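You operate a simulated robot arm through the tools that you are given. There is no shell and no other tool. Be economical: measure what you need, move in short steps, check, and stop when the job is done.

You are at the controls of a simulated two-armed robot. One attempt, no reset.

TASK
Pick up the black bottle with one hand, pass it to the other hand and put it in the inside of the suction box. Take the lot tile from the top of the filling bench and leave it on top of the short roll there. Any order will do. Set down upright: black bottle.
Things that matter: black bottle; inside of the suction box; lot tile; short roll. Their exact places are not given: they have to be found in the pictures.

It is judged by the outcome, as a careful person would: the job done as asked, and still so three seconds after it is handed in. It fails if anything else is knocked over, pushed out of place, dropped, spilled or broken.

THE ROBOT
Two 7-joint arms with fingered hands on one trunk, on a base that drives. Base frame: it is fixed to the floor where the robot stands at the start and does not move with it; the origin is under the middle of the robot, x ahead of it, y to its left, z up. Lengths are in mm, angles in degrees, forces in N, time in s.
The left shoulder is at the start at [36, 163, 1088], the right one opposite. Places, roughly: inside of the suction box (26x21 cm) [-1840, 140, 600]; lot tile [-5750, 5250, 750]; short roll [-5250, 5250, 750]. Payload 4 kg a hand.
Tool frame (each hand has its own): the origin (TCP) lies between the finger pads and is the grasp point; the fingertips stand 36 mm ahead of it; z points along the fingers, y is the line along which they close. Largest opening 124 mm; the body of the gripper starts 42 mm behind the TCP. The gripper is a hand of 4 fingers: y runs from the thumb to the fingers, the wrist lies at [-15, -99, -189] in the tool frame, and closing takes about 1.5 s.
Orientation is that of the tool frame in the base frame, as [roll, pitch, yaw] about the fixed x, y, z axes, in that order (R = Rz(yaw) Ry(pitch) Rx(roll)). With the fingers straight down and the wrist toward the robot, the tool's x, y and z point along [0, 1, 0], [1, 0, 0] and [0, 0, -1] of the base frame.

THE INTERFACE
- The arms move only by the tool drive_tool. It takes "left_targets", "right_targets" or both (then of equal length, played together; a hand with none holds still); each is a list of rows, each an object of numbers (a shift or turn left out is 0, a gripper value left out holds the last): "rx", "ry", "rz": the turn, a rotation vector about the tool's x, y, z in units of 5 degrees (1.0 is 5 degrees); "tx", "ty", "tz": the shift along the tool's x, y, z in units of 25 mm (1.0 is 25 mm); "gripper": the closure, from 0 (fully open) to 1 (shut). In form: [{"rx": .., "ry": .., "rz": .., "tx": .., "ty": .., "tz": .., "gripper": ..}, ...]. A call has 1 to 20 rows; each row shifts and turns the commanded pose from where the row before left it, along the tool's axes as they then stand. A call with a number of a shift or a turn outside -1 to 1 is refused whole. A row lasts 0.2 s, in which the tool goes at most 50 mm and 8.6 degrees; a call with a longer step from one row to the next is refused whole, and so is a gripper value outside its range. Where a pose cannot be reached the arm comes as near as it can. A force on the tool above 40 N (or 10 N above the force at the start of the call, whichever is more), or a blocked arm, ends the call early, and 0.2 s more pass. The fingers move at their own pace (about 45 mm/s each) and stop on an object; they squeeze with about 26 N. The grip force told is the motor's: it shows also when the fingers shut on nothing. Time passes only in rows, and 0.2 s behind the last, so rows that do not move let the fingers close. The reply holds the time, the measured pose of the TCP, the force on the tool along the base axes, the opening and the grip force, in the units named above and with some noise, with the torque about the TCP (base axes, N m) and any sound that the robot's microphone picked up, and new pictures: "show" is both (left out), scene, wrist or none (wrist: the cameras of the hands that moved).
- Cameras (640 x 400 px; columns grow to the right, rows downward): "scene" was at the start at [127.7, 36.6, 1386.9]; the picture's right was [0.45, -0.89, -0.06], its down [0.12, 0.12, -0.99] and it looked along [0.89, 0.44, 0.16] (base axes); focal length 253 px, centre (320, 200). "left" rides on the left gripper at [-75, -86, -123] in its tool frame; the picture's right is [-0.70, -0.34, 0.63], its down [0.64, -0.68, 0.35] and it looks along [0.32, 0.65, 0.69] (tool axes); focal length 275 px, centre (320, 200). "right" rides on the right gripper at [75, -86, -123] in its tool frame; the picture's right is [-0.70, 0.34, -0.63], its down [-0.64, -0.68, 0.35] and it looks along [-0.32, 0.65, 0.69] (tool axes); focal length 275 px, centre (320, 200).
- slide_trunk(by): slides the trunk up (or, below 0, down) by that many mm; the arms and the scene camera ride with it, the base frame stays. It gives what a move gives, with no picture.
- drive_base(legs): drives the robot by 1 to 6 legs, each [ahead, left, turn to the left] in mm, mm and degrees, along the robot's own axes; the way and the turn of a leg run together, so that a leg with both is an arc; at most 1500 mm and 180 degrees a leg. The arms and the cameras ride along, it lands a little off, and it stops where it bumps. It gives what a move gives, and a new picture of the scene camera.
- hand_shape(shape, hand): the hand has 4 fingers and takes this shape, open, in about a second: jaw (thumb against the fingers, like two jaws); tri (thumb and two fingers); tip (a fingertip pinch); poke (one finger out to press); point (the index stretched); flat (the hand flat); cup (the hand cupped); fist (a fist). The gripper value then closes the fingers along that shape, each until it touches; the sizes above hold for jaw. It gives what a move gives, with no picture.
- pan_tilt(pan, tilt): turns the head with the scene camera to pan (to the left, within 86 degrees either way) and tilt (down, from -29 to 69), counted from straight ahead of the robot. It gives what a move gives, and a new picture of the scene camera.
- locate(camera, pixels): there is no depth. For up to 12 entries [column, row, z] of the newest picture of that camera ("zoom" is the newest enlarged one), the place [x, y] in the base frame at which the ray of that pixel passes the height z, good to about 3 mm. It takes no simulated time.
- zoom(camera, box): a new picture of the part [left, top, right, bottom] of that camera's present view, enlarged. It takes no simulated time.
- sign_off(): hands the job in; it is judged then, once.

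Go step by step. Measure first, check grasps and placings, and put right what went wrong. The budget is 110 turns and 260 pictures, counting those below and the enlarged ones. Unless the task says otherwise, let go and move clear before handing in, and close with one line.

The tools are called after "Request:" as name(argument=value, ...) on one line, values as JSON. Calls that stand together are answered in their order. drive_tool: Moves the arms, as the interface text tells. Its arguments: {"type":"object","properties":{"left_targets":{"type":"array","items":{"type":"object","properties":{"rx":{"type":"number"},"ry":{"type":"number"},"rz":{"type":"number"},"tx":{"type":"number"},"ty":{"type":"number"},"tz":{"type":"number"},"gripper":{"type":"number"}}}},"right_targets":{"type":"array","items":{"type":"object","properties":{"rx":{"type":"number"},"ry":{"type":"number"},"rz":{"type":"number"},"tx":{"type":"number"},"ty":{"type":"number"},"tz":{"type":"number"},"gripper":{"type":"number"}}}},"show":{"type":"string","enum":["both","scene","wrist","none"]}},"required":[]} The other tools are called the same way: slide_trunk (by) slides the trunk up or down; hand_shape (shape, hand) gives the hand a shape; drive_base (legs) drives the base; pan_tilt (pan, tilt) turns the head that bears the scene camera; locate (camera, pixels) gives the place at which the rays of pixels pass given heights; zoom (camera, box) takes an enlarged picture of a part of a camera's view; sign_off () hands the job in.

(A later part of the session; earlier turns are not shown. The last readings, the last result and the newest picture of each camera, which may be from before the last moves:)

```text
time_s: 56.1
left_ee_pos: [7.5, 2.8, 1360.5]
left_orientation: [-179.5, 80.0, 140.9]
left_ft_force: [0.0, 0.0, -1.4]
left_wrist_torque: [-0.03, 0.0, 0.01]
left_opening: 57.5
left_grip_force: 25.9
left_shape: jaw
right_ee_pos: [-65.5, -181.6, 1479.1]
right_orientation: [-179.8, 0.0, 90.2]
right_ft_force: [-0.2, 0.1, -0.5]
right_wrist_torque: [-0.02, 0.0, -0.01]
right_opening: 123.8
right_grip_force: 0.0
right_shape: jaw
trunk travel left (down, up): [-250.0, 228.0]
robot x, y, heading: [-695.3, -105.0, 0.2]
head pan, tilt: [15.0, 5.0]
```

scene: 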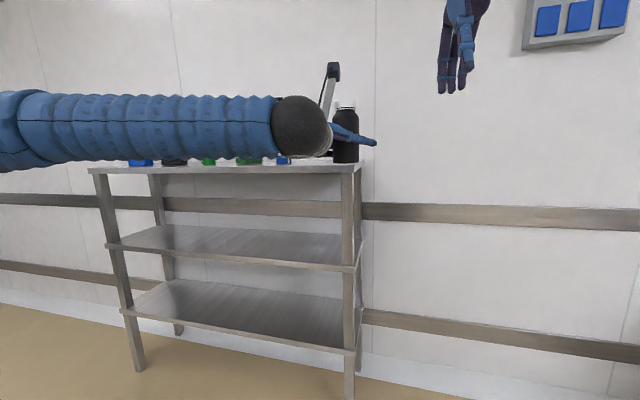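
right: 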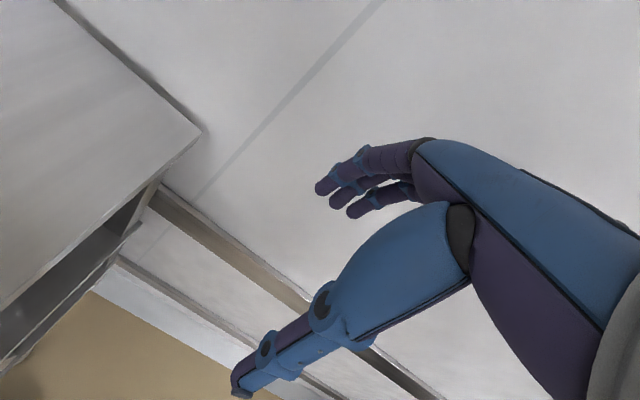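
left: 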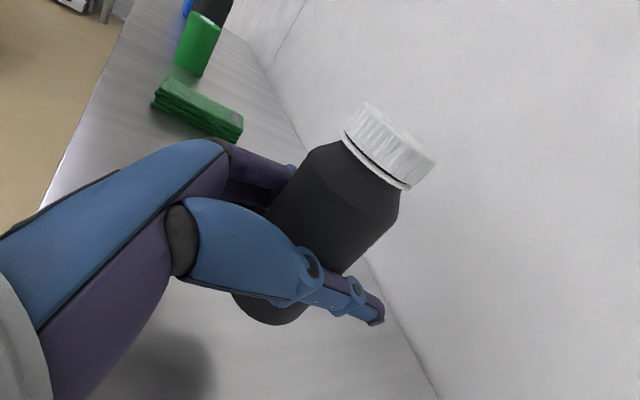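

Handover pose reached: bottle in front at robot-frame (702, 108), with its top near z 1446. I'll check how high the left fingers reach on the bottle with a fresh wrist picture.

Request:
drive_tool(left_targets=[{"tx": 0}], show="wrist")

Request:
zoom(camera="left", box=[160, 80, 460, 340])

Request:
zoom(camera="scene", box=[260, 50, 400, 180])

```text
time_s: 56.5
left_ee_pos: [8.8, 3.3, 1360.2]
left_orientation: [-179.5, 80.0, 140.7]
left_ft_force: [0.7, 0.0, -2.0]
left_wrist_torque: [-0.04, -0.01, 0.02]
left_opening: 57.6
left_grip_force: 26.3
left_shape: jaw
right_ee_pos: [-65.3, -180.9, 1479.4]
right_orientation: [-180.0, 0.0, 90.2]
right_ft_force: [-0.1, 0.5, -0.7]
right_wrist_torque: [0.02, -0.01, 0.03]
right_opening: 123.7
right_grip_force: 0.0
right_shape: jaw
trunk travel left (down, up): [-250.0, 228.0]
robot x, y, heading: [-693.7, -101.2, 0.3]
head pan, tilt: [15.0, 5.0]
```

left: 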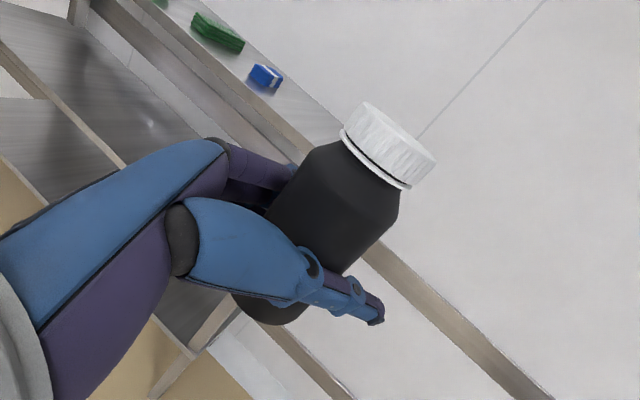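

```text
1.54 times, centred on (310, 210) of left
```

zoom: 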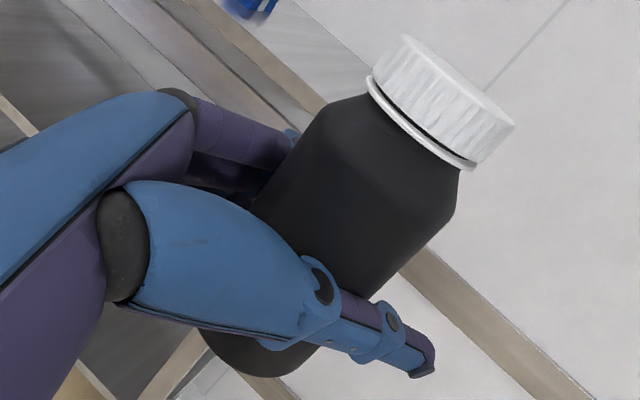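

```text
3.08 times, centred on (330, 115) of scene
```

zoom: 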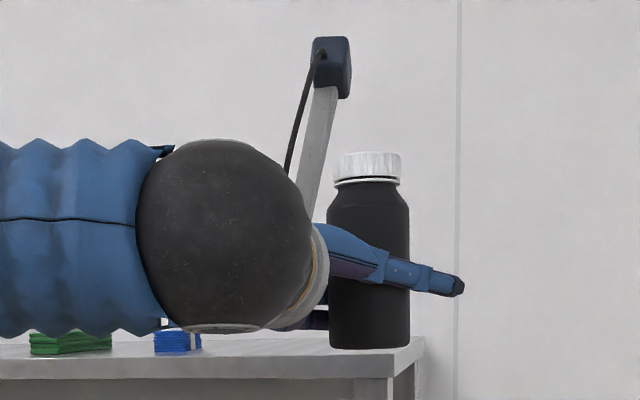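

Request:
locate(camera="left", pixels=[[290.5, 165, 1370], [290.5, 165, 1380], [290.5, 165, 1390], [290.5, 165, 1400], [290.5, 165, 1410], [262, 153, 1380], [262, 153, 1390], [262, 153, 1400], [232, 144, 1390], [232, 144, 1400]])

```text
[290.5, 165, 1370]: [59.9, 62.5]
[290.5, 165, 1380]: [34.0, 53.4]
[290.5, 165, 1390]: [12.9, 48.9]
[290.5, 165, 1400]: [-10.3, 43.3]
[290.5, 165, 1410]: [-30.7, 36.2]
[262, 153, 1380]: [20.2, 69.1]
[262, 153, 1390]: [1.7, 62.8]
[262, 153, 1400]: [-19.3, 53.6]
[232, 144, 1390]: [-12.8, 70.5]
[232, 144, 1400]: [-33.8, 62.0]
```

The index top is at ~1386, so the right hand can take the top with its TCP at z≈1427. First I'll raise the right hand and bring it over the bottle.

Request:
drive_tool(right_targets=[{"tz": -1}, {"tz": -1}, {"tz": -0.6}, {"tx": 0.92, "ty": 0.37}, {"tx": 0.92, "ty": 0.37}, {"tx": 0.92, "ty": 0.37}, {"tx": 0.92, "ty": 0.37}, {"tx": 0.92, "ty": 0.37}, {"tx": 0.92, "ty": 0.37}, {"tx": 0.92, "ty": 0.37}, {"tx": 0.92, "ty": 0.37}, {"tx": 0}], show="both")

Request:
zoom(camera="left", box=[0, 0, 640, 400])

```text
time_s: 59.1
left_ee_pos: [6.7, 2.6, 1360.5]
left_orientation: [-180.0, 80.0, 140.3]
left_ft_force: [0.1, 0.0, -2.3]
left_wrist_torque: [-0.04, -0.01, 0.02]
left_opening: 57.7
left_grip_force: 26.2
left_shape: jaw
right_ee_pos: [7.1, 2.4, 1544.1]
right_orientation: [-180.0, 0.0, 90.2]
right_ft_force: [0.3, -0.5, -0.2]
right_wrist_torque: [-0.02, 0.0, 0.02]
right_opening: 123.7
right_grip_force: 0.0
right_shape: jaw
trunk travel left (down, up): [-250.0, 228.0]
robot x, y, heading: [-696.9, -102.8, -0.1]
head pan, tilt: [15.0, 5.0]
```

scene: 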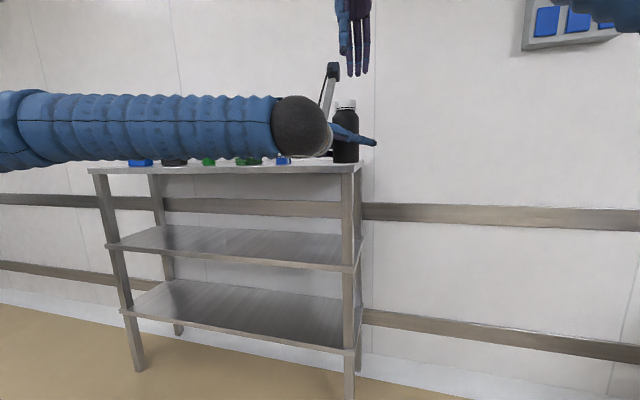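
right: 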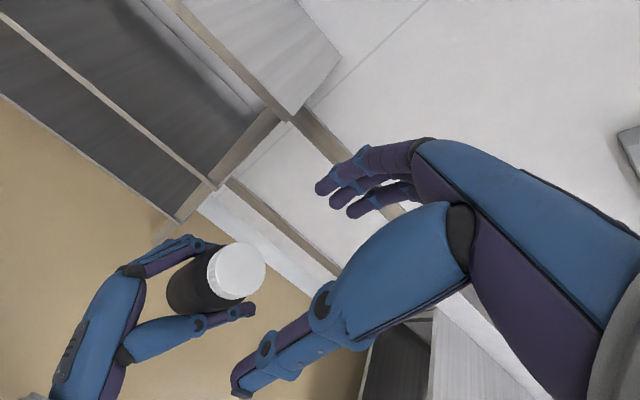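

```text
1.00 times, centred on (320, 200) of left (not enlarged: the box is as wide or as high as the picture)
```

zoom: 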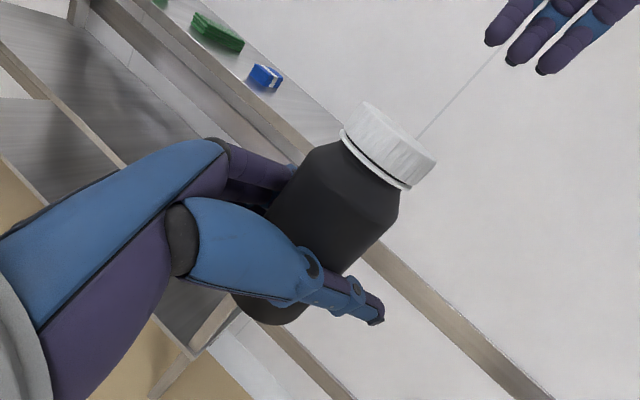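

Request:
locate(camera="right", pixels=[[242, 267, 1446], [242, 267, 1440], [242, 267, 1452]])

```text
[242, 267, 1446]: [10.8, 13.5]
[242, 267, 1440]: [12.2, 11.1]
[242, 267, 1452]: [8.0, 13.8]
```

Request:
zoom(camera="right", box=[140, 200, 300, 340])

```text
2.86 times, centred on (220, 270) of right
```

zoom: 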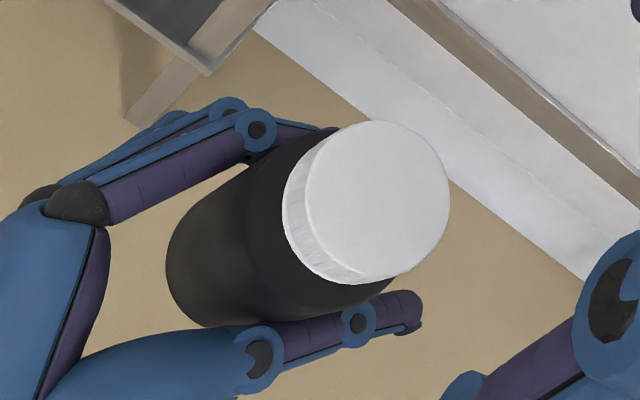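

Request:
locate(camera="right", pixels=[[239.6, 269.3, 1446], [193.8, 289, 1315], [196, 291, 1315], [190, 287, 1315]])

```text
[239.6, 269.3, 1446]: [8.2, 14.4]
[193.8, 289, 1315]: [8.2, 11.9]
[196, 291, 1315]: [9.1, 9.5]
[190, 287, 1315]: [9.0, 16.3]
```

The right camera puts the bottle axis at about (8.5, 12.5), so I'll shift the right hand 9 mm left and descend partway around the cap.

Request:
drive_tool(right_targets=[{"tx": 0.36, "ty": 0.05}, {"tz": 0.8}, {"tz": 0.8}, {"tz": 0.8}, {"tz": 0.8}, {"tz": 0.2}], show="both")

Request:
zoom(camera="left", box=[160, 0, 560, 340])

```text
time_s: 60.5
left_ee_pos: [7.3, 4.4, 1361.1]
left_orientation: [179.7, 80.0, 140.1]
left_ft_force: [1.0, 0.1, -1.4]
left_wrist_torque: [-0.02, 0.0, 0.02]
left_opening: 57.8
left_grip_force: 25.9
left_shape: jaw
right_ee_pos: [8.9, 12.1, 1459.5]
right_orientation: [-179.9, 0.0, 90.2]
right_ft_force: [0.6, -0.1, -0.2]
right_wrist_torque: [-0.02, 0.0, -0.01]
right_opening: 123.7
right_grip_force: 0.0
right_shape: jaw
trunk travel left (down, up): [-250.0, 228.0]
robot x, y, heading: [-690.1, -102.6, 0.2]
head pan, tilt: [15.0, 5.0]
```

scene: 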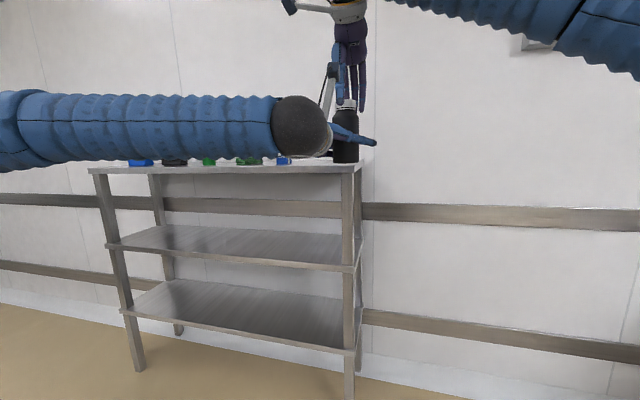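
right: 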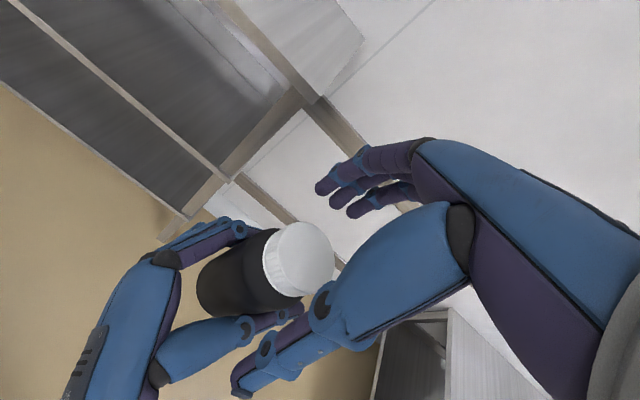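

```text
1.18 times, centred on (360, 170) of left
```

zoom: 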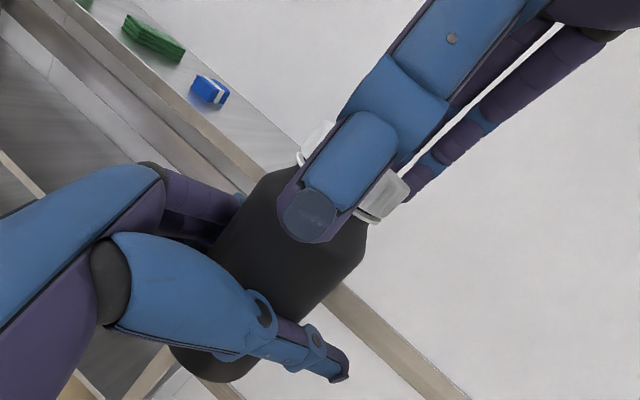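

The right thumb and fingers straddle the cap, centred. Descending 31 mm more.

Request:
drive_tool(right_targets=[{"tz": 0.42}, {"tz": 0.42}, {"tz": 0.42}, {"tz": 0}], show="wrist")

Request:
zoom(camera="left", box=[160, 0, 560, 340])

Request:
zoom(camera="scene", box=[260, 50, 400, 180])

```text
time_s: 61.5
left_ee_pos: [8.0, 3.6, 1360.5]
left_orientation: [-179.9, 80.1, 140.3]
left_ft_force: [0.6, 1.6, -1.5]
left_wrist_torque: [-0.01, -0.04, -0.02]
left_opening: 57.6
left_grip_force: 25.9
left_shape: jaw
right_ee_pos: [7.9, 12.0, 1428.0]
right_orientation: [180.0, 0.0, 90.2]
right_ft_force: [0.6, -0.6, 0.3]
right_wrist_torque: [-0.04, 0.01, 0.01]
right_opening: 123.7
right_grip_force: 0.0
right_shape: jaw
trunk travel left (down, up): [-250.0, 228.0]
robot x, y, heading: [-692.0, -104.5, 0.4]
head pan, tilt: [15.0, 5.0]
```

right: 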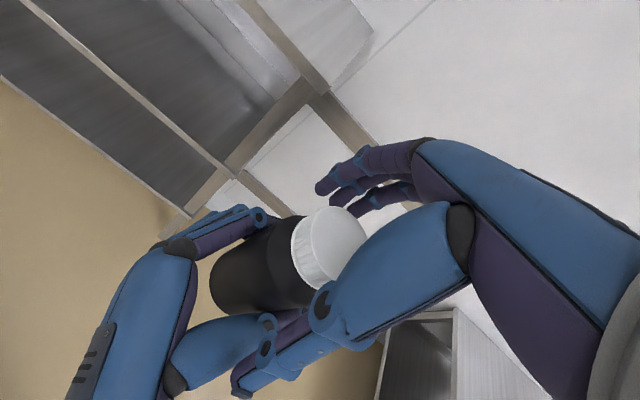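

```text
1.18 times, centred on (360, 170) of left
```

zoom: 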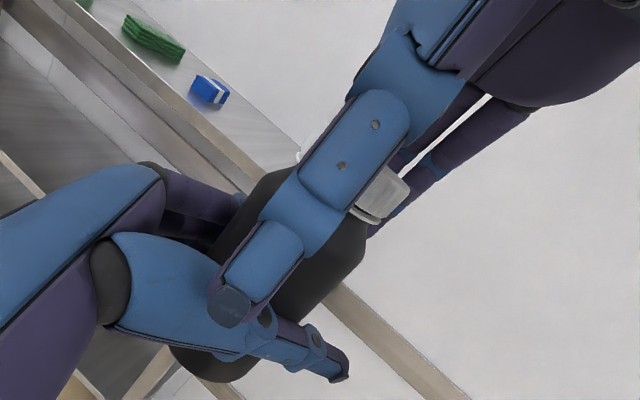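

```text
3.08 times, centred on (330, 115) of scene
```

zoom: 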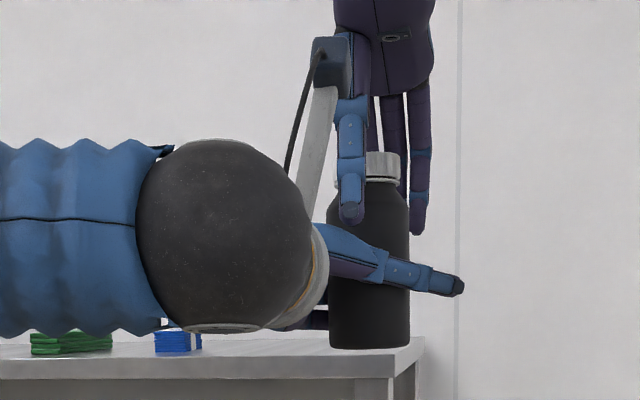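

Fingers sit just above the left fingers with no contact. Closing the right hand.

Request:
drive_tool(right_targets=[{"gripper": 1}, {"gripper": 1}, {"gripper": 1}, {"gripper": 1}, {"gripper": 1}, {"gripper": 1}, {"gripper": 1}, {"gripper": 1}, {"gripper": 1}, {"gripper": 1}], show="wrist")

Request:
zoom(camera="scene", box=[260, 50, 400, 180])

```text
time_s: 63.7
left_ee_pos: [7.4, 3.8, 1360.6]
left_orientation: [179.8, 80.1, 140.1]
left_ft_force: [5.0, 0.0, -6.8]
left_wrist_torque: [-0.12, 0.29, -0.1]
left_opening: 57.8
left_grip_force: 26.8
left_shape: jaw
right_ee_pos: [8.7, 11.3, 1428.1]
right_orientation: [180.0, 0.0, 90.2]
right_ft_force: [-6.0, -1.0, 4.5]
right_wrist_torque: [0.02, 0.11, 0.02]
right_opening: 71.1
right_grip_force: 26.1
right_shape: jaw
trunk travel left (down, up): [-250.0, 228.0]
robot x, y, heading: [-692.7, -103.8, 0.3]
head pan, tilt: [15.0, 5.0]
```

right: 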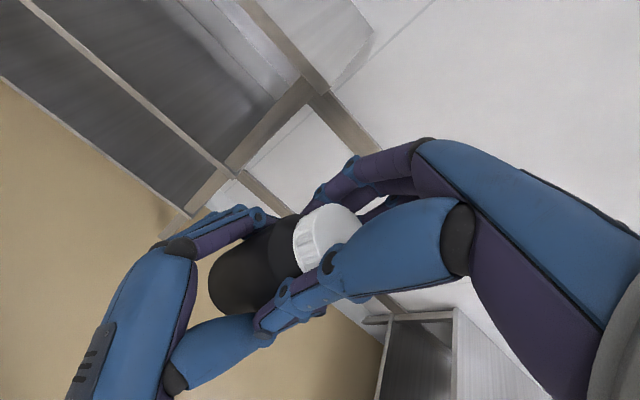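

```text
3.08 times, centred on (330, 115) of scene
```

zoom: 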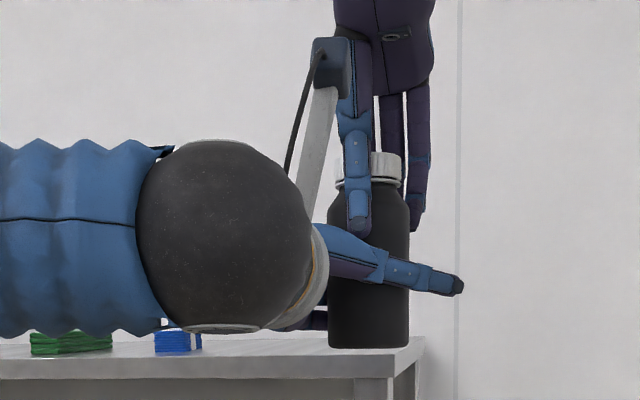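

Both hands hold. Right opening reads 71 mm with its pads beside the narrower cap, so I want to see exactly what the right fingertips touch before releasing.

Request:
zoom(camera="right", box=[200, 140, 400, 360])

Request:
zoom(camera="left", box=[220, 80, 440, 340])

Request:
zoom(camera="scene", box=[315, 80, 385, 140])

```text
1.82 times, centred on (300, 250) of right
```

zoom: 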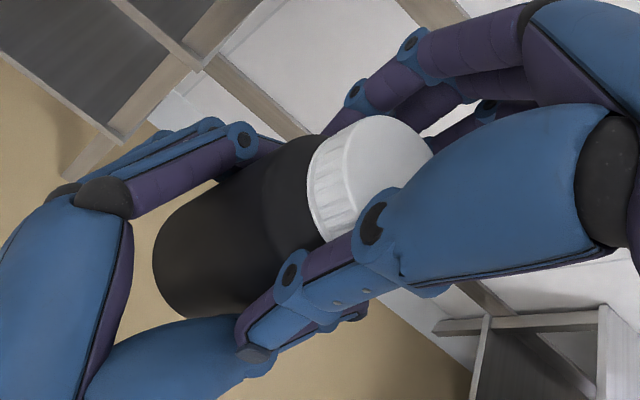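

```text
1.54 times, centred on (330, 210) of left
```

zoom: 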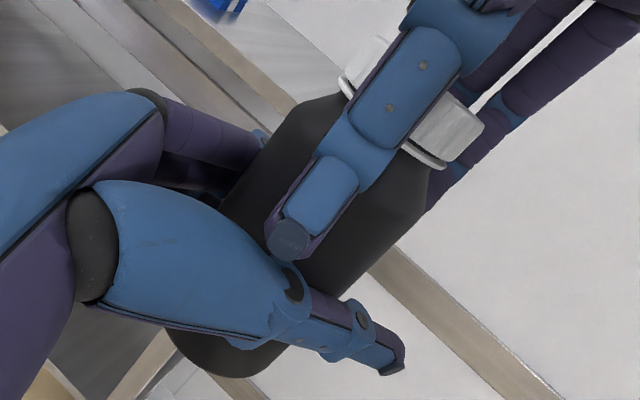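

```text
6.67 times, centred on (350, 110) of scene
```

zoom: 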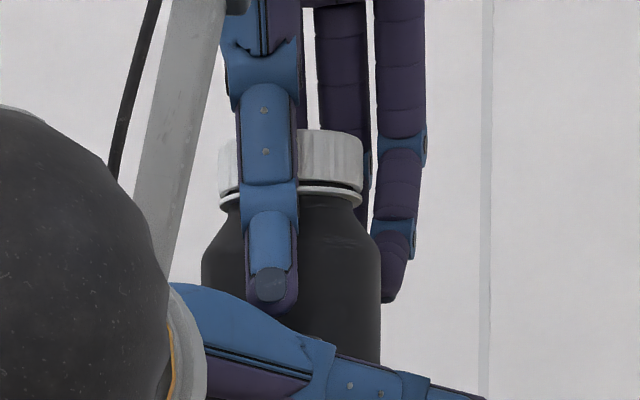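

The fingertips curl in onto the body below the shoulder. I'll test the right grip by pulling up 3 mm against the left hold: if it bears several newtons, it can carry the bottle.

Request:
drive_tool(right_targets=[{"tz": -0.1}, {"tz": -0.1}, {"tz": 0}], show="none")

```text
time_s: 64.5
left_ee_pos: [6.0, 4.8, 1362.0]
left_orientation: [-179.9, 79.9, 140.4]
left_ft_force: [4.6, 0.8, 7.3]
left_wrist_torque: [0.02, 0.13, -0.05]
left_opening: 57.6
left_grip_force: 26.2
left_shape: jaw
right_ee_pos: [9.1, 12.5, 1431.0]
right_orientation: [-179.8, 0.1, 90.2]
right_ft_force: [-5.2, -1.5, -9.2]
right_wrist_torque: [-0.02, 0.22, 0.04]
right_opening: 70.4
right_grip_force: 26.1
right_shape: jaw
trunk travel left (down, up): [-250.0, 228.0]
robot x, y, heading: [-691.4, -106.6, 0.2]
head pan, tilt: [15.0, 5.0]
```

The right grip bears ~9 N without slipping, well above the bottle's ~2 N. I'll relax the pull and open the left hand gradually.

Request:
drive_tool(left_targets=[{"tx": 0}, {"gripper": 0.45}, {"gripper": 0.45}, {"gripper": 0.4}, {"gripper": 0.4}], right_targets=[{"tz": 0.07, "gripper": 1}, {"tz": 0, "gripper": 1}, {"tz": 0}, {"tz": 0}, {"tz": 0}], show="wrist")

```text
time_s: 65.7
left_ee_pos: [6.6, 3.2, 1360.9]
left_orientation: [-179.9, 80.0, 140.4]
left_ft_force: [-2.0, -0.6, 0.1]
left_wrist_torque: [-0.02, -0.01, -0.02]
left_opening: 74.4
left_grip_force: 0.2
left_shape: jaw
right_ee_pos: [9.1, 11.6, 1430.6]
right_orientation: [-180.0, 0.1, 90.2]
right_ft_force: [0.9, 1.0, -2.8]
right_wrist_torque: [0.04, -0.1, -0.01]
right_opening: 71.5
right_grip_force: 25.5
right_shape: jaw
trunk travel left (down, up): [-250.0, 228.0]
robot x, y, heading: [-694.8, -103.5, 0.3]
head pan, tilt: [15.0, 5.0]
```

right: 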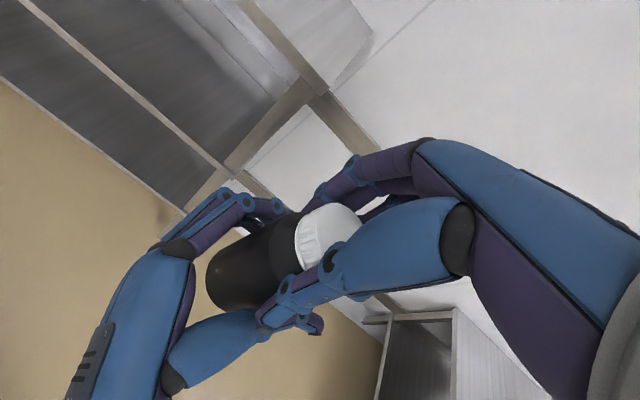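
left: 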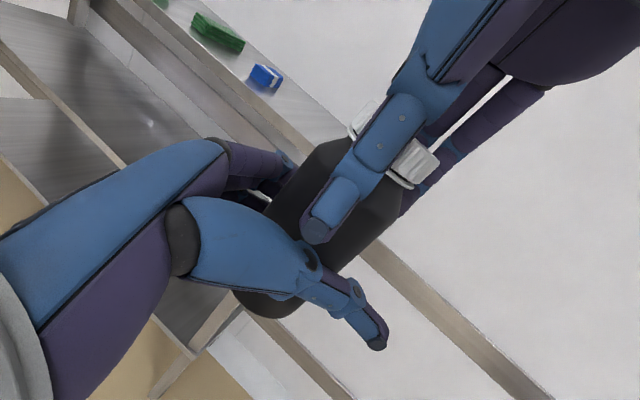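

The right hand holds the bottle (2.8 N weight, not slipping). Opening left fully and withdrawing it.

Request:
drive_tool(left_targets=[{"gripper": 0}, {"gripper": 0}, {"gripper": 0}, {"gripper": 0}, {"gripper": 0}, {"tz": -0.7}, {"tz": -0.8}, {"tz": -0.8}, {"tz": -0.8}, {"tz": -0.8}, {"tz": -0.8, "ty": 0.5}, {"tz": -0.5, "ty": 0.8}], show="both")

```text
time_s: 68.3
left_ee_pos: [-70.2, 110.3, 1381.6]
left_orientation: [179.9, 80.2, 140.0]
left_ft_force: [0.4, 0.6, 0.5]
left_wrist_torque: [0.03, 0.03, -0.04]
left_opening: 123.9
left_grip_force: 0.2
left_shape: jaw
right_ee_pos: [7.4, 12.0, 1430.4]
right_orientation: [180.0, 0.0, 90.2]
right_ft_force: [0.0, 0.2, -1.4]
right_wrist_torque: [-0.02, 0.0, -0.01]
right_opening: 71.5
right_grip_force: 26.5
right_shape: jaw
trunk travel left (down, up): [-250.0, 228.0]
robot x, y, heading: [-695.3, -102.1, 0.3]
head pan, tilt: [15.0, 5.0]
```

scene: 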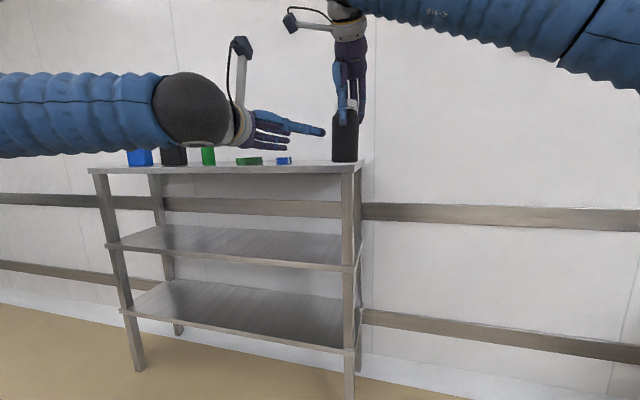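
left: 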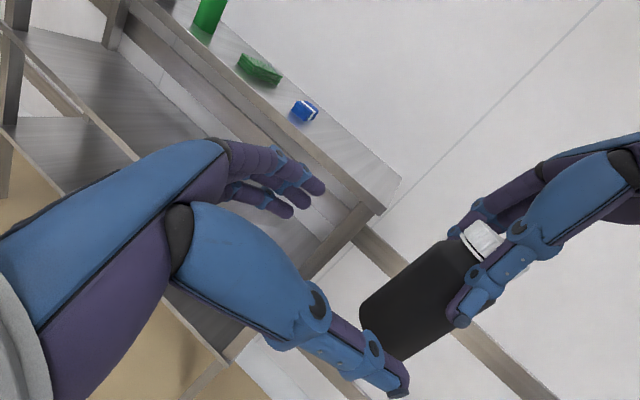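

The bottle hangs upright in the right hand. Now I'll turn to look at the way round to the +y side of the table.

Request:
drive_base(legs=[[0, 0, 90]])

Request:
pan_tilt(pan=30, tilt=20)

```text
time_s: 72.5
left_ee_pos: [-893.6, 523.6, 1381.4]
left_orientation: [179.9, 80.1, -131.2]
left_ft_force: [-0.4, 0.0, -0.1]
left_wrist_torque: [-0.01, 0.01, -0.02]
left_opening: 123.6
left_grip_force: 0.0
left_shape: jaw
right_ee_pos: [-795.0, 599.1, 1431.4]
right_orientation: [179.9, 0.1, 179.0]
right_ft_force: [1.1, 0.6, -1.7]
right_wrist_torque: [0.01, 0.01, 0.02]
right_opening: 71.3
right_grip_force: 26.5
right_shape: jaw
trunk travel left (down, up): [-250.0, 228.0]
robot x, y, heading: [-693.5, -106.1, 89.0]
head pan, tilt: [15.0, 5.0]
```

scene: 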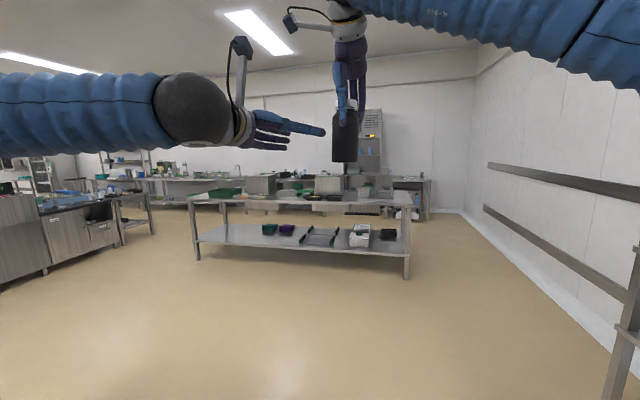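

```text
time_s: 73.3
left_ee_pos: [-894.2, 524.7, 1381.1]
left_orientation: [179.9, 80.0, -131.1]
left_ft_force: [-0.5, -0.7, 0.2]
left_wrist_torque: [0.03, -0.01, -0.01]
left_opening: 123.8
left_grip_force: 0.0
left_shape: jaw
right_ee_pos: [-794.5, 600.1, 1430.6]
right_orientation: [180.0, 0.0, 179.1]
right_ft_force: [0.7, -0.4, -1.6]
right_wrist_torque: [0.01, -0.03, -0.03]
right_opening: 71.3
right_grip_force: 26.0
right_shape: jaw
trunk travel left (down, up): [-250.0, 228.0]
robot x, y, heading: [-693.3, -105.3, 88.9]
head pan, tilt: [30.0, 20.0]
```

scene: 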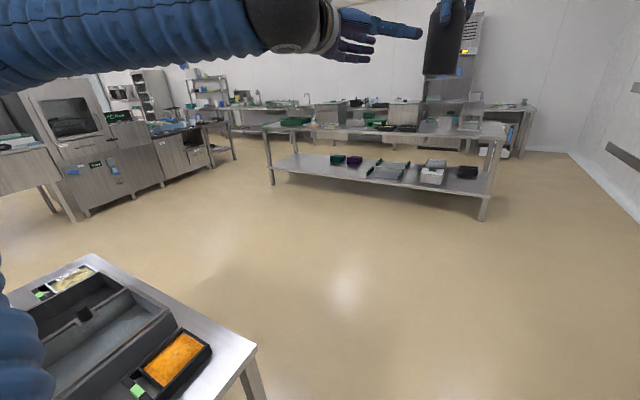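

The floor is free. Driving round: ahead 960, turn left, ahead 980, turn left to face the box from its +y side.

Request:
drive_base(legs=[[960, 0, 0], [0, 0, 91], [980, 0, 0], [0, 0, 90]])

Request:
pan_tilt(pan=0, tilt=45)

```text
time_s: 90.6
left_ee_pos: [-1411.4, 227.7, 1381.0]
left_orientation: [-179.9, 80.1, 51.5]
left_ft_force: [1.1, -0.6, -0.6]
left_wrist_torque: [-0.02, 0.01, 0.02]
left_opening: 123.6
left_grip_force: 0.0
left_shape: jaw
right_ee_pos: [-1507.7, 147.4, 1429.7]
right_orientation: [-180.0, 0.0, 1.3]
right_ft_force: [-0.4, -0.6, -2.2]
right_wrist_torque: [0.01, 0.0, -0.04]
right_opening: 71.5
right_grip_force: 26.0
right_shape: jaw
trunk travel left (down, up): [-250.0, 228.0]
robot x, y, heading: [-1636.7, 845.6, -88.9]
head pan, tilt: [30.0, 20.0]
```

scene: 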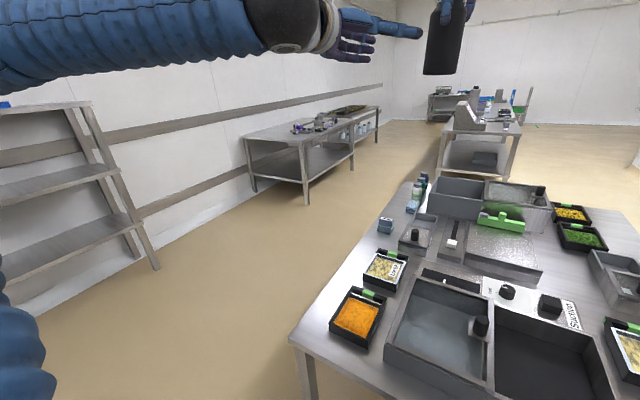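

```text
time_s: 91.6
left_ee_pos: [-1411.4, 228.9, 1380.8]
left_orientation: [-179.4, 80.2, 51.9]
left_ft_force: [1.0, -0.1, -1.0]
left_wrist_torque: [-0.02, 0.0, -0.05]
left_opening: 123.9
left_grip_force: 0.0
left_shape: jaw
right_ee_pos: [-1507.3, 148.6, 1431.0]
right_orientation: [180.0, 0.0, 1.3]
right_ft_force: [-0.1, 0.2, -1.5]
right_wrist_torque: [0.0, 0.02, -0.01]
right_opening: 71.0
right_grip_force: 26.2
right_shape: jaw
trunk travel left (down, up): [-250.0, 228.0]
robot x, y, heading: [-1638.9, 850.5, -88.7]
head pan, tilt: [0.0, 45.0]
```

scene: 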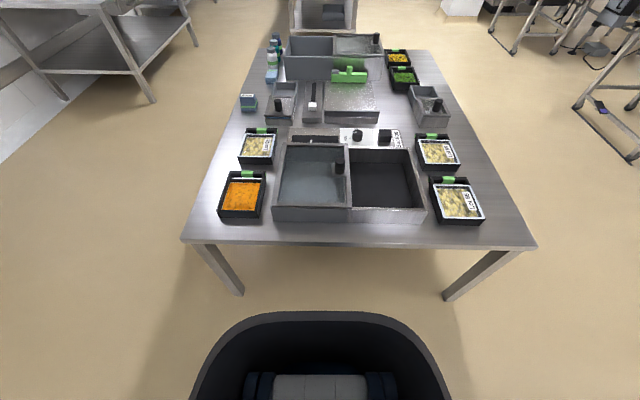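

Clear view of the box: glazed half (315,175), open well (385,180). Measuring the well.

Request:
zoom(camera="scene", box=[260, 120, 440, 240])

```text
3.33 times, centred on (350, 180) of scene
```

zoom: 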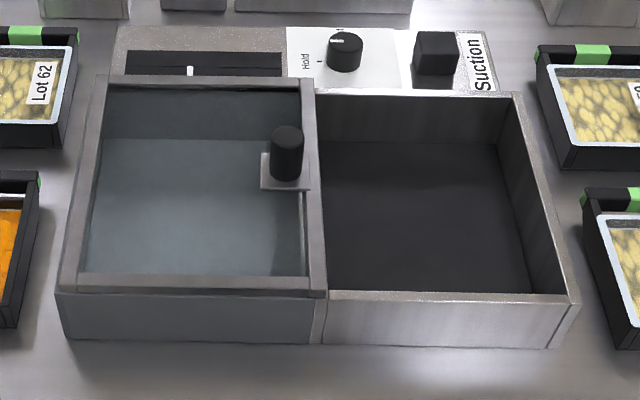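

Request:
locate(camera="zoom", pixels=[[320, 142, 590], [320, 142, 600], [495, 143, 590], [495, 143, 600], [322, 97, 683], [502, 100, 683], [558, 292, 683], [328, 290, 683], [306, 85, 690], [322, 285, 690], [286, 130, 730]])

```text
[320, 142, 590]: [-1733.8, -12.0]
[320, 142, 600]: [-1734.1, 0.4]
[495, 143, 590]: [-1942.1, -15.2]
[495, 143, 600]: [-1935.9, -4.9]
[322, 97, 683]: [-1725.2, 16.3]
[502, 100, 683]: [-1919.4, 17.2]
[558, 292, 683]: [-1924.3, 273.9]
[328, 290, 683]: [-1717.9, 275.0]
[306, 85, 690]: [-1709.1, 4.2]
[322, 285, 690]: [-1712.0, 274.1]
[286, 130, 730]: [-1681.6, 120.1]
```

The open well spans x≈-1725…-1922 and y≈16…275. I'll strafe right 80 mm, lower the trunk, and shift the hand over (-1830, 140).

Request:
drive_base(legs=[[0, -80, -1.2]])

Request:
slide_trunk(by=-200)

```text
time_s: 92.6
left_ee_pos: [-1509.1, 221.8, 1382.3]
left_orientation: [179.0, 80.1, 49.0]
left_ft_force: [-0.5, -0.1, -0.2]
left_wrist_torque: [0.03, -0.02, 0.02]
left_opening: 123.2
left_grip_force: 0.0
left_shape: jaw
right_ee_pos: [-1607.6, 144.4, 1430.5]
right_orientation: [-180.0, -0.1, -0.1]
right_ft_force: [-0.3, 0.6, -1.6]
right_wrist_torque: [0.02, -0.05, 0.01]
right_opening: 71.2
right_grip_force: 26.0
right_shape: jaw
trunk travel left (down, up): [-250.0, 228.0]
robot x, y, heading: [-1718.0, 847.8, -90.3]
head pan, tilt: [0.0, 45.0]
```

scene: 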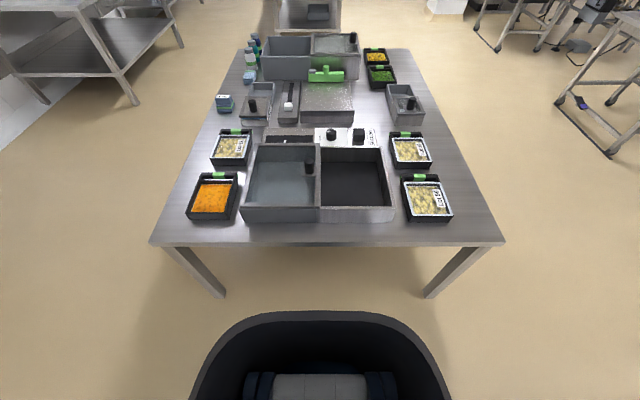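

```text
time_s: 94.8
left_ee_pos: [-1505.5, 223.3, 1182.9]
left_orientation: [179.3, 80.1, 49.3]
left_ft_force: [0.4, -0.5, 0.5]
left_wrist_torque: [-0.01, 0.0, 0.01]
left_opening: 123.6
left_grip_force: 0.3
left_shape: jaw
right_ee_pos: [-1607.3, 145.6, 1233.4]
right_orientation: [179.9, 0.0, -0.1]
right_ft_force: [0.1, -0.2, -1.2]
right_wrist_torque: [0.0, -0.02, -0.01]
right_opening: 71.3
right_grip_force: 26.0
right_shape: jaw
trunk travel left (down, up): [-50.0, 428.0]
robot x, y, heading: [-1717.2, 845.7, -89.9]
head pan, tilt: [0.0, 45.0]
```

Request:
drive_tool(right_targets=[{"tx": -0.99}, {"tx": -0.99}, {"tx": -0.99}, {"tx": -0.99}, {"tx": -0.99}, {"tx": -0.99}, {"tx": -0.99}, {"tx": -0.99}, {"tx": -0.99, "ty": 0.2}, {"tz": 1}, {"tz": 1}, {"tz": 1}, {"tz": 1}, {"tz": 1}, {"tz": 1}, {"tz": 1}, {"tz": 1}, {"tz": 1}, {"tz": 1}, {"tz": 0}], show="both")

```text
time_s: 99.0
left_ee_pos: [-1505.9, 221.9, 1181.4]
left_orientation: [-179.7, 80.1, 50.3]
left_ft_force: [0.0, 0.3, 0.4]
left_wrist_torque: [-0.01, 0.0, -0.02]
left_opening: 123.7
left_grip_force: 0.1
left_shape: jaw
right_ee_pos: [-1828.8, 139.5, 981.1]
right_orientation: [179.9, 0.0, -0.1]
right_ft_force: [0.2, 1.0, -1.1]
right_wrist_torque: [-0.01, -0.01, 0.01]
right_opening: 71.1
right_grip_force: 25.8
right_shape: jaw
trunk travel left (down, up): [-50.0, 428.0]
robot x, y, heading: [-1718.6, 846.2, -90.2]
head pan, tilt: [0.0, 45.0]
```

scene: 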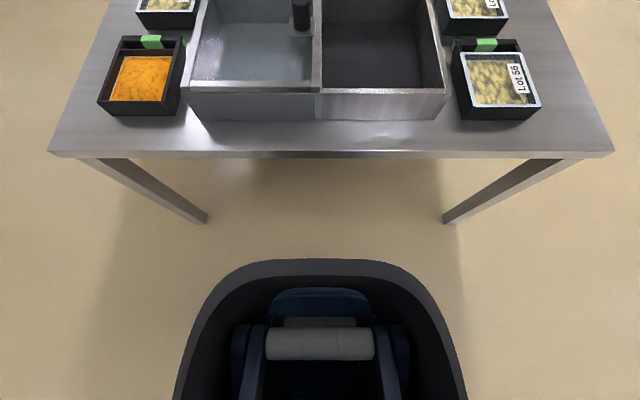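
right: 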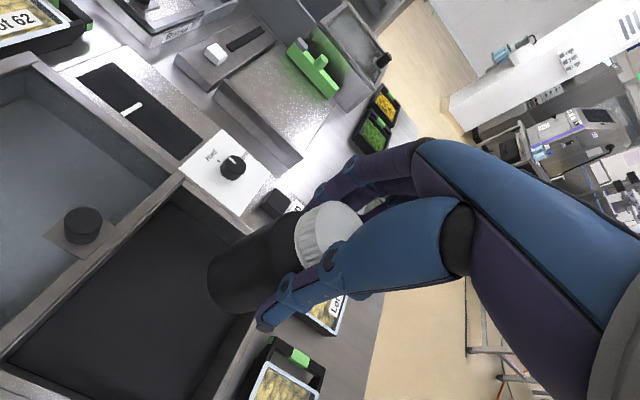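

Request:
pan_tilt(pan=-6, tilt=28)

Request:
locate(camera="right", pixels=[[182, 180, 683], [182, 180, 670], [300, 268, 683], [25, 370, 683], [25, 370, 600], [222, 390, 683]])

```text
time_s: 99.8
left_ee_pos: [-1507.0, 222.0, 1182.0]
left_orientation: [179.5, 80.0, 49.6]
left_ft_force: [-0.3, -0.9, -0.3]
left_wrist_torque: [0.0, 0.0, 0.0]
left_opening: 123.7
left_grip_force: 0.2
left_shape: jaw
right_ee_pos: [-1829.6, 140.8, 981.5]
right_orientation: [-179.9, 0.0, 0.0]
right_ft_force: [0.0, 0.1, -2.4]
right_wrist_torque: [-0.03, 0.04, -0.01]
right_opening: 71.1
right_grip_force: 25.6
right_shape: jaw
trunk travel left (down, up): [-50.0, 428.0]
robot x, y, heading: [-1718.5, 846.4, -90.1]
head pan, tilt: [-6.0, 28.0]
```

scene: 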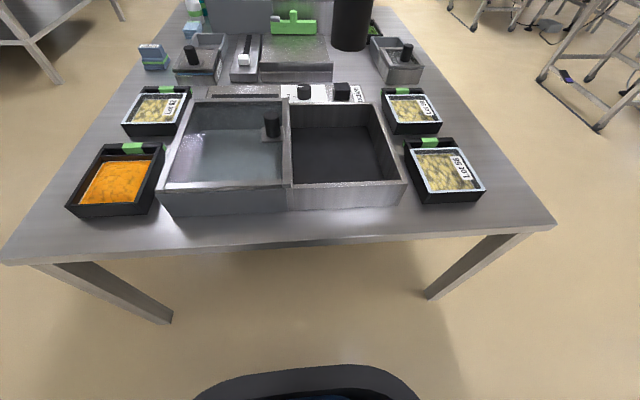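

```text
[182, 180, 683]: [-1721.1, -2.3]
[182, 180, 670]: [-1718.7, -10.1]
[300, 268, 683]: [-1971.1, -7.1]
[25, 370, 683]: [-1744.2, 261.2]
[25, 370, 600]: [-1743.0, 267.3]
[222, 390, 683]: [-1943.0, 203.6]
```

The hand is over the well's centre. Descending to z≈760 (bottle base inside the rim).

Request:
drive_tool(right_targets=[{"tz": 0.88}, {"tz": 0.88}, {"tz": 0.88}, {"tz": 0.88}, {"tz": 0.88}, {"tz": 0.88}, {"tz": 0.88}, {"tz": 0.88}, {"tz": 0.88}, {"tz": 0.88}, {"tz": 0}], show="both")

```text
time_s: 102.2
left_ee_pos: [-1507.0, 222.0, 1181.5]
left_orientation: [179.9, 80.0, 49.8]
left_ft_force: [0.9, -0.5, 1.3]
left_wrist_torque: [-0.01, 0.01, -0.02]
left_opening: 124.0
left_grip_force: 0.1
left_shape: jaw
right_ee_pos: [-1830.1, 139.9, 758.6]
right_orientation: [-180.0, 0.1, -0.1]
right_ft_force: [0.4, -0.5, -1.8]
right_wrist_torque: [0.02, 0.04, -0.02]
right_opening: 71.2
right_grip_force: 26.3
right_shape: jaw
trunk travel left (down, up): [-50.0, 428.0]
robot x, y, heading: [-1719.5, 849.5, -90.2]
head pan, tilt: [-6.0, 28.0]
```

scene: 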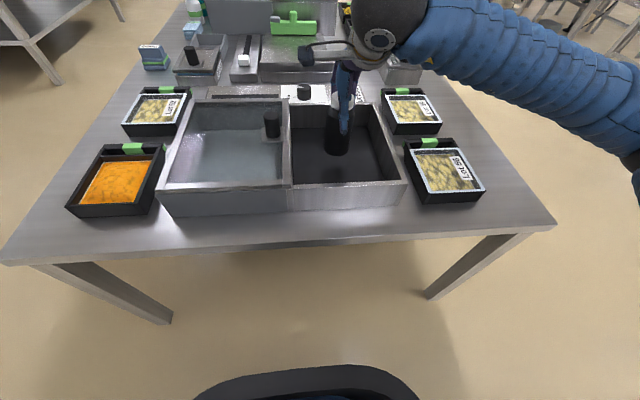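
right: 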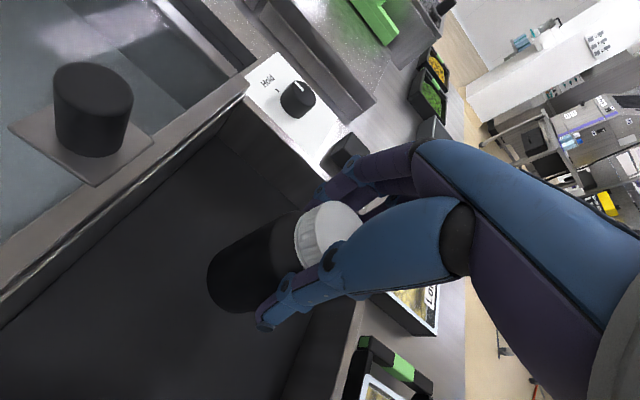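

The bottle is in the middle of the open well. Lowering 32 mm, then small steps to feel the floor.

Request:
drive_tool(right_targets=[{"tz": 0.5}, {"tz": 0.5}, {"tz": 0.28}, {"tz": 0}], show="wrist")

Request:
zoom(camera="scene", box=[270, 60, 420, 220])

```text
time_s: 103.2
left_ee_pos: [-1506.2, 222.2, 1181.0]
left_orientation: [180.0, 80.0, 50.0]
left_ft_force: [1.0, -0.5, 0.0]
left_wrist_torque: [0.03, 0.0, 0.02]
left_opening: 123.3
left_grip_force: 0.0
left_shape: jaw
right_ee_pos: [-1828.4, 139.0, 727.4]
right_orientation: [-180.0, -0.1, 0.0]
right_ft_force: [-0.6, 0.0, -2.8]
right_wrist_torque: [0.04, 0.0, 0.0]
right_opening: 71.1
right_grip_force: 26.1
right_shape: jaw
trunk travel left (down, up): [-50.0, 428.0]
robot x, y, heading: [-1716.4, 844.6, -89.9]
head pan, tilt: [-6.0, 28.0]
```

right: 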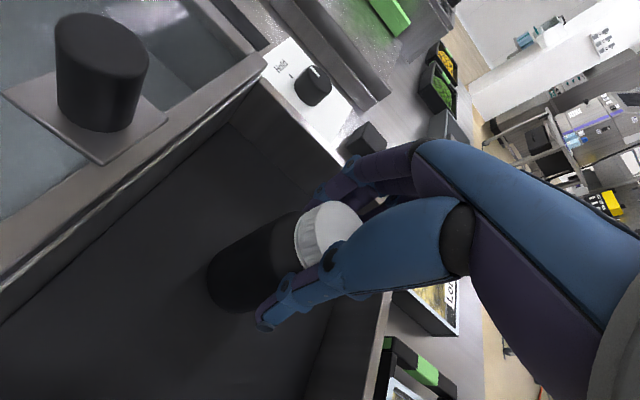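

```text
2.50 times, centred on (345, 140) of scene
```

zoom: 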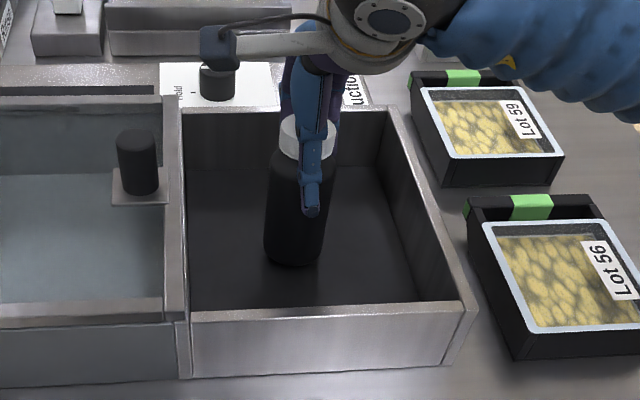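

Request:
drive_tool(right_targets=[{"tz": 0.12}, {"tz": 0.12}, {"tz": 0.12}, {"tz": 0}], show="none")

```text
time_s: 104.2
left_ee_pos: [-1505.8, 224.0, 1182.8]
left_orientation: [179.2, 80.1, 49.3]
left_ft_force: [-0.2, -0.4, -0.9]
left_wrist_torque: [0.0, -0.03, -0.01]
left_opening: 123.9
left_grip_force: 0.0
left_shape: jaw
right_ee_pos: [-1828.0, 141.1, 721.4]
right_orientation: [179.9, -0.1, -0.1]
right_ft_force: [1.4, 3.3, 15.7]
right_wrist_torque: [-0.08, -0.03, 0.01]
right_opening: 71.1
right_grip_force: 25.7
right_shape: jaw
trunk travel left (down, up): [-50.0, 428.0]
robot x, y, heading: [-1716.9, 844.7, -90.1]
head pan, tilt: [-6.0, 28.0]
```

Floor contact at TCP z≈721 (15.7 N). Relieving 2 mm, then opening the hand.

Request:
drive_tool(right_targets=[{"tz": -0.1}, {"tz": 0}, {"gripper": 0.35}, {"gripper": 0.3}, {"gripper": 0.2}, {"gripper": 0.1}, {"gripper": 0}, {"gripper": 0}, {"gripper": 0}, {"gripper": 0}], show="wrist")

Request:
zoom(camera="scene", box=[270, 60, 420, 220])

```text
time_s: 106.4
left_ee_pos: [-1506.3, 222.6, 1180.6]
left_orientation: [-179.9, 80.1, 50.1]
left_ft_force: [-0.9, -0.3, 1.0]
left_wrist_torque: [0.0, -0.01, -0.03]
left_opening: 123.7
left_grip_force: 0.0
left_shape: jaw
right_ee_pos: [-1828.7, 138.9, 720.3]
right_orientation: [179.9, 0.1, -0.1]
right_ft_force: [0.7, -0.3, -0.1]
right_wrist_torque: [0.0, 0.05, 0.03]
right_opening: 123.6
right_grip_force: 0.2
right_shape: jaw
trunk travel left (down, up): [-50.0, 428.0]
robot x, y, heading: [-1720.4, 846.7, -90.3]
head pan, tilt: [-6.0, 28.0]
```

right: 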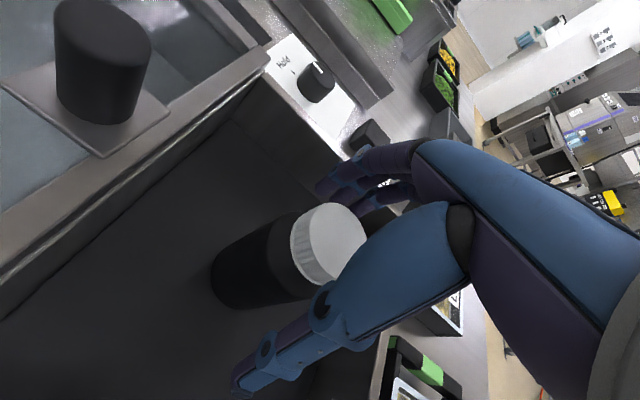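

```text
2.50 times, centred on (345, 140) of scene
```

zoom: 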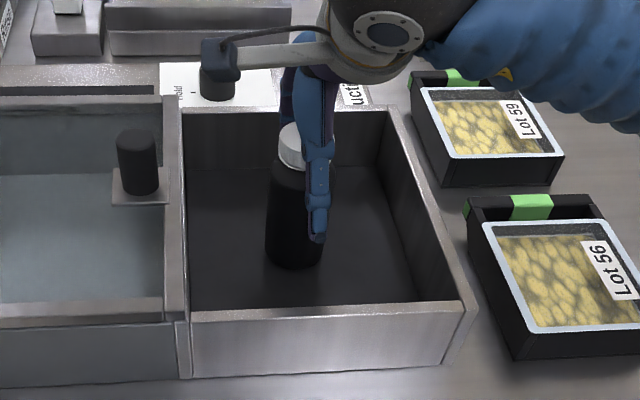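

The bottle stands upright on the floor, free of the open hand. Raising the hand straight up.

Request:
drive_tool(right_targets=[{"tz": -0.5}, {"tz": -0.8}, {"tz": -1}, {"tz": -1}, {"tz": -1}, {"tz": -1}, {"tz": -1}, {"tz": -1}, {"tz": -1}, {"tz": -1}, {"tz": -1}, {"tz": -1}, {"tz": -1}], show="none")

Request:
slide_trunk(by=200)

Request:
zoom(camera="scene", box=[240, 60, 480, 260])

```text
time_s: 109.2
left_ee_pos: [-1506.3, 223.3, 1181.8]
left_orientation: [179.9, 80.0, 49.9]
left_ft_force: [-0.1, 0.3, 0.0]
left_wrist_torque: [-0.02, 0.01, -0.01]
left_opening: 123.8
left_grip_force: 0.1
left_shape: jaw
right_ee_pos: [-1827.6, 140.7, 1028.9]
right_orientation: [180.0, 0.0, 0.0]
right_ft_force: [0.3, -0.7, 0.1]
right_wrist_torque: [-0.02, 0.02, 0.02]
right_opening: 123.6
right_grip_force: 0.1
right_shape: jaw
trunk travel left (down, up): [-50.0, 428.0]
robot x, y, heading: [-1718.5, 846.1, -90.0]
head pan, tilt: [-6.0, 28.0]
```

```text
time_s: 111.4
left_ee_pos: [-1506.5, 221.3, 1380.2]
left_orientation: [179.8, 79.9, 49.8]
left_ft_force: [-0.3, -0.1, -0.2]
left_wrist_torque: [0.0, -0.01, -0.02]
left_opening: 123.7
left_grip_force: 0.0
left_shape: jaw
right_ee_pos: [-1828.6, 139.8, 1229.4]
right_orientation: [-179.9, 0.0, -0.2]
right_ft_force: [0.8, 0.1, 0.9]
right_wrist_torque: [0.0, 0.03, 0.03]
right_opening: 123.7
right_grip_force: 0.0
right_shape: jaw
trunk travel left (down, up): [-250.0, 228.0]
robot x, y, heading: [-1720.7, 847.7, -90.1]
head pan, tilt: [-6.0, 28.0]
```

```text
2.00 times, centred on (360, 160) of scene
```

zoom: 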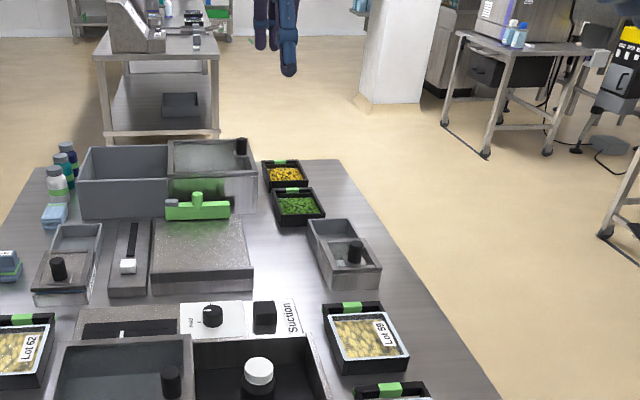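

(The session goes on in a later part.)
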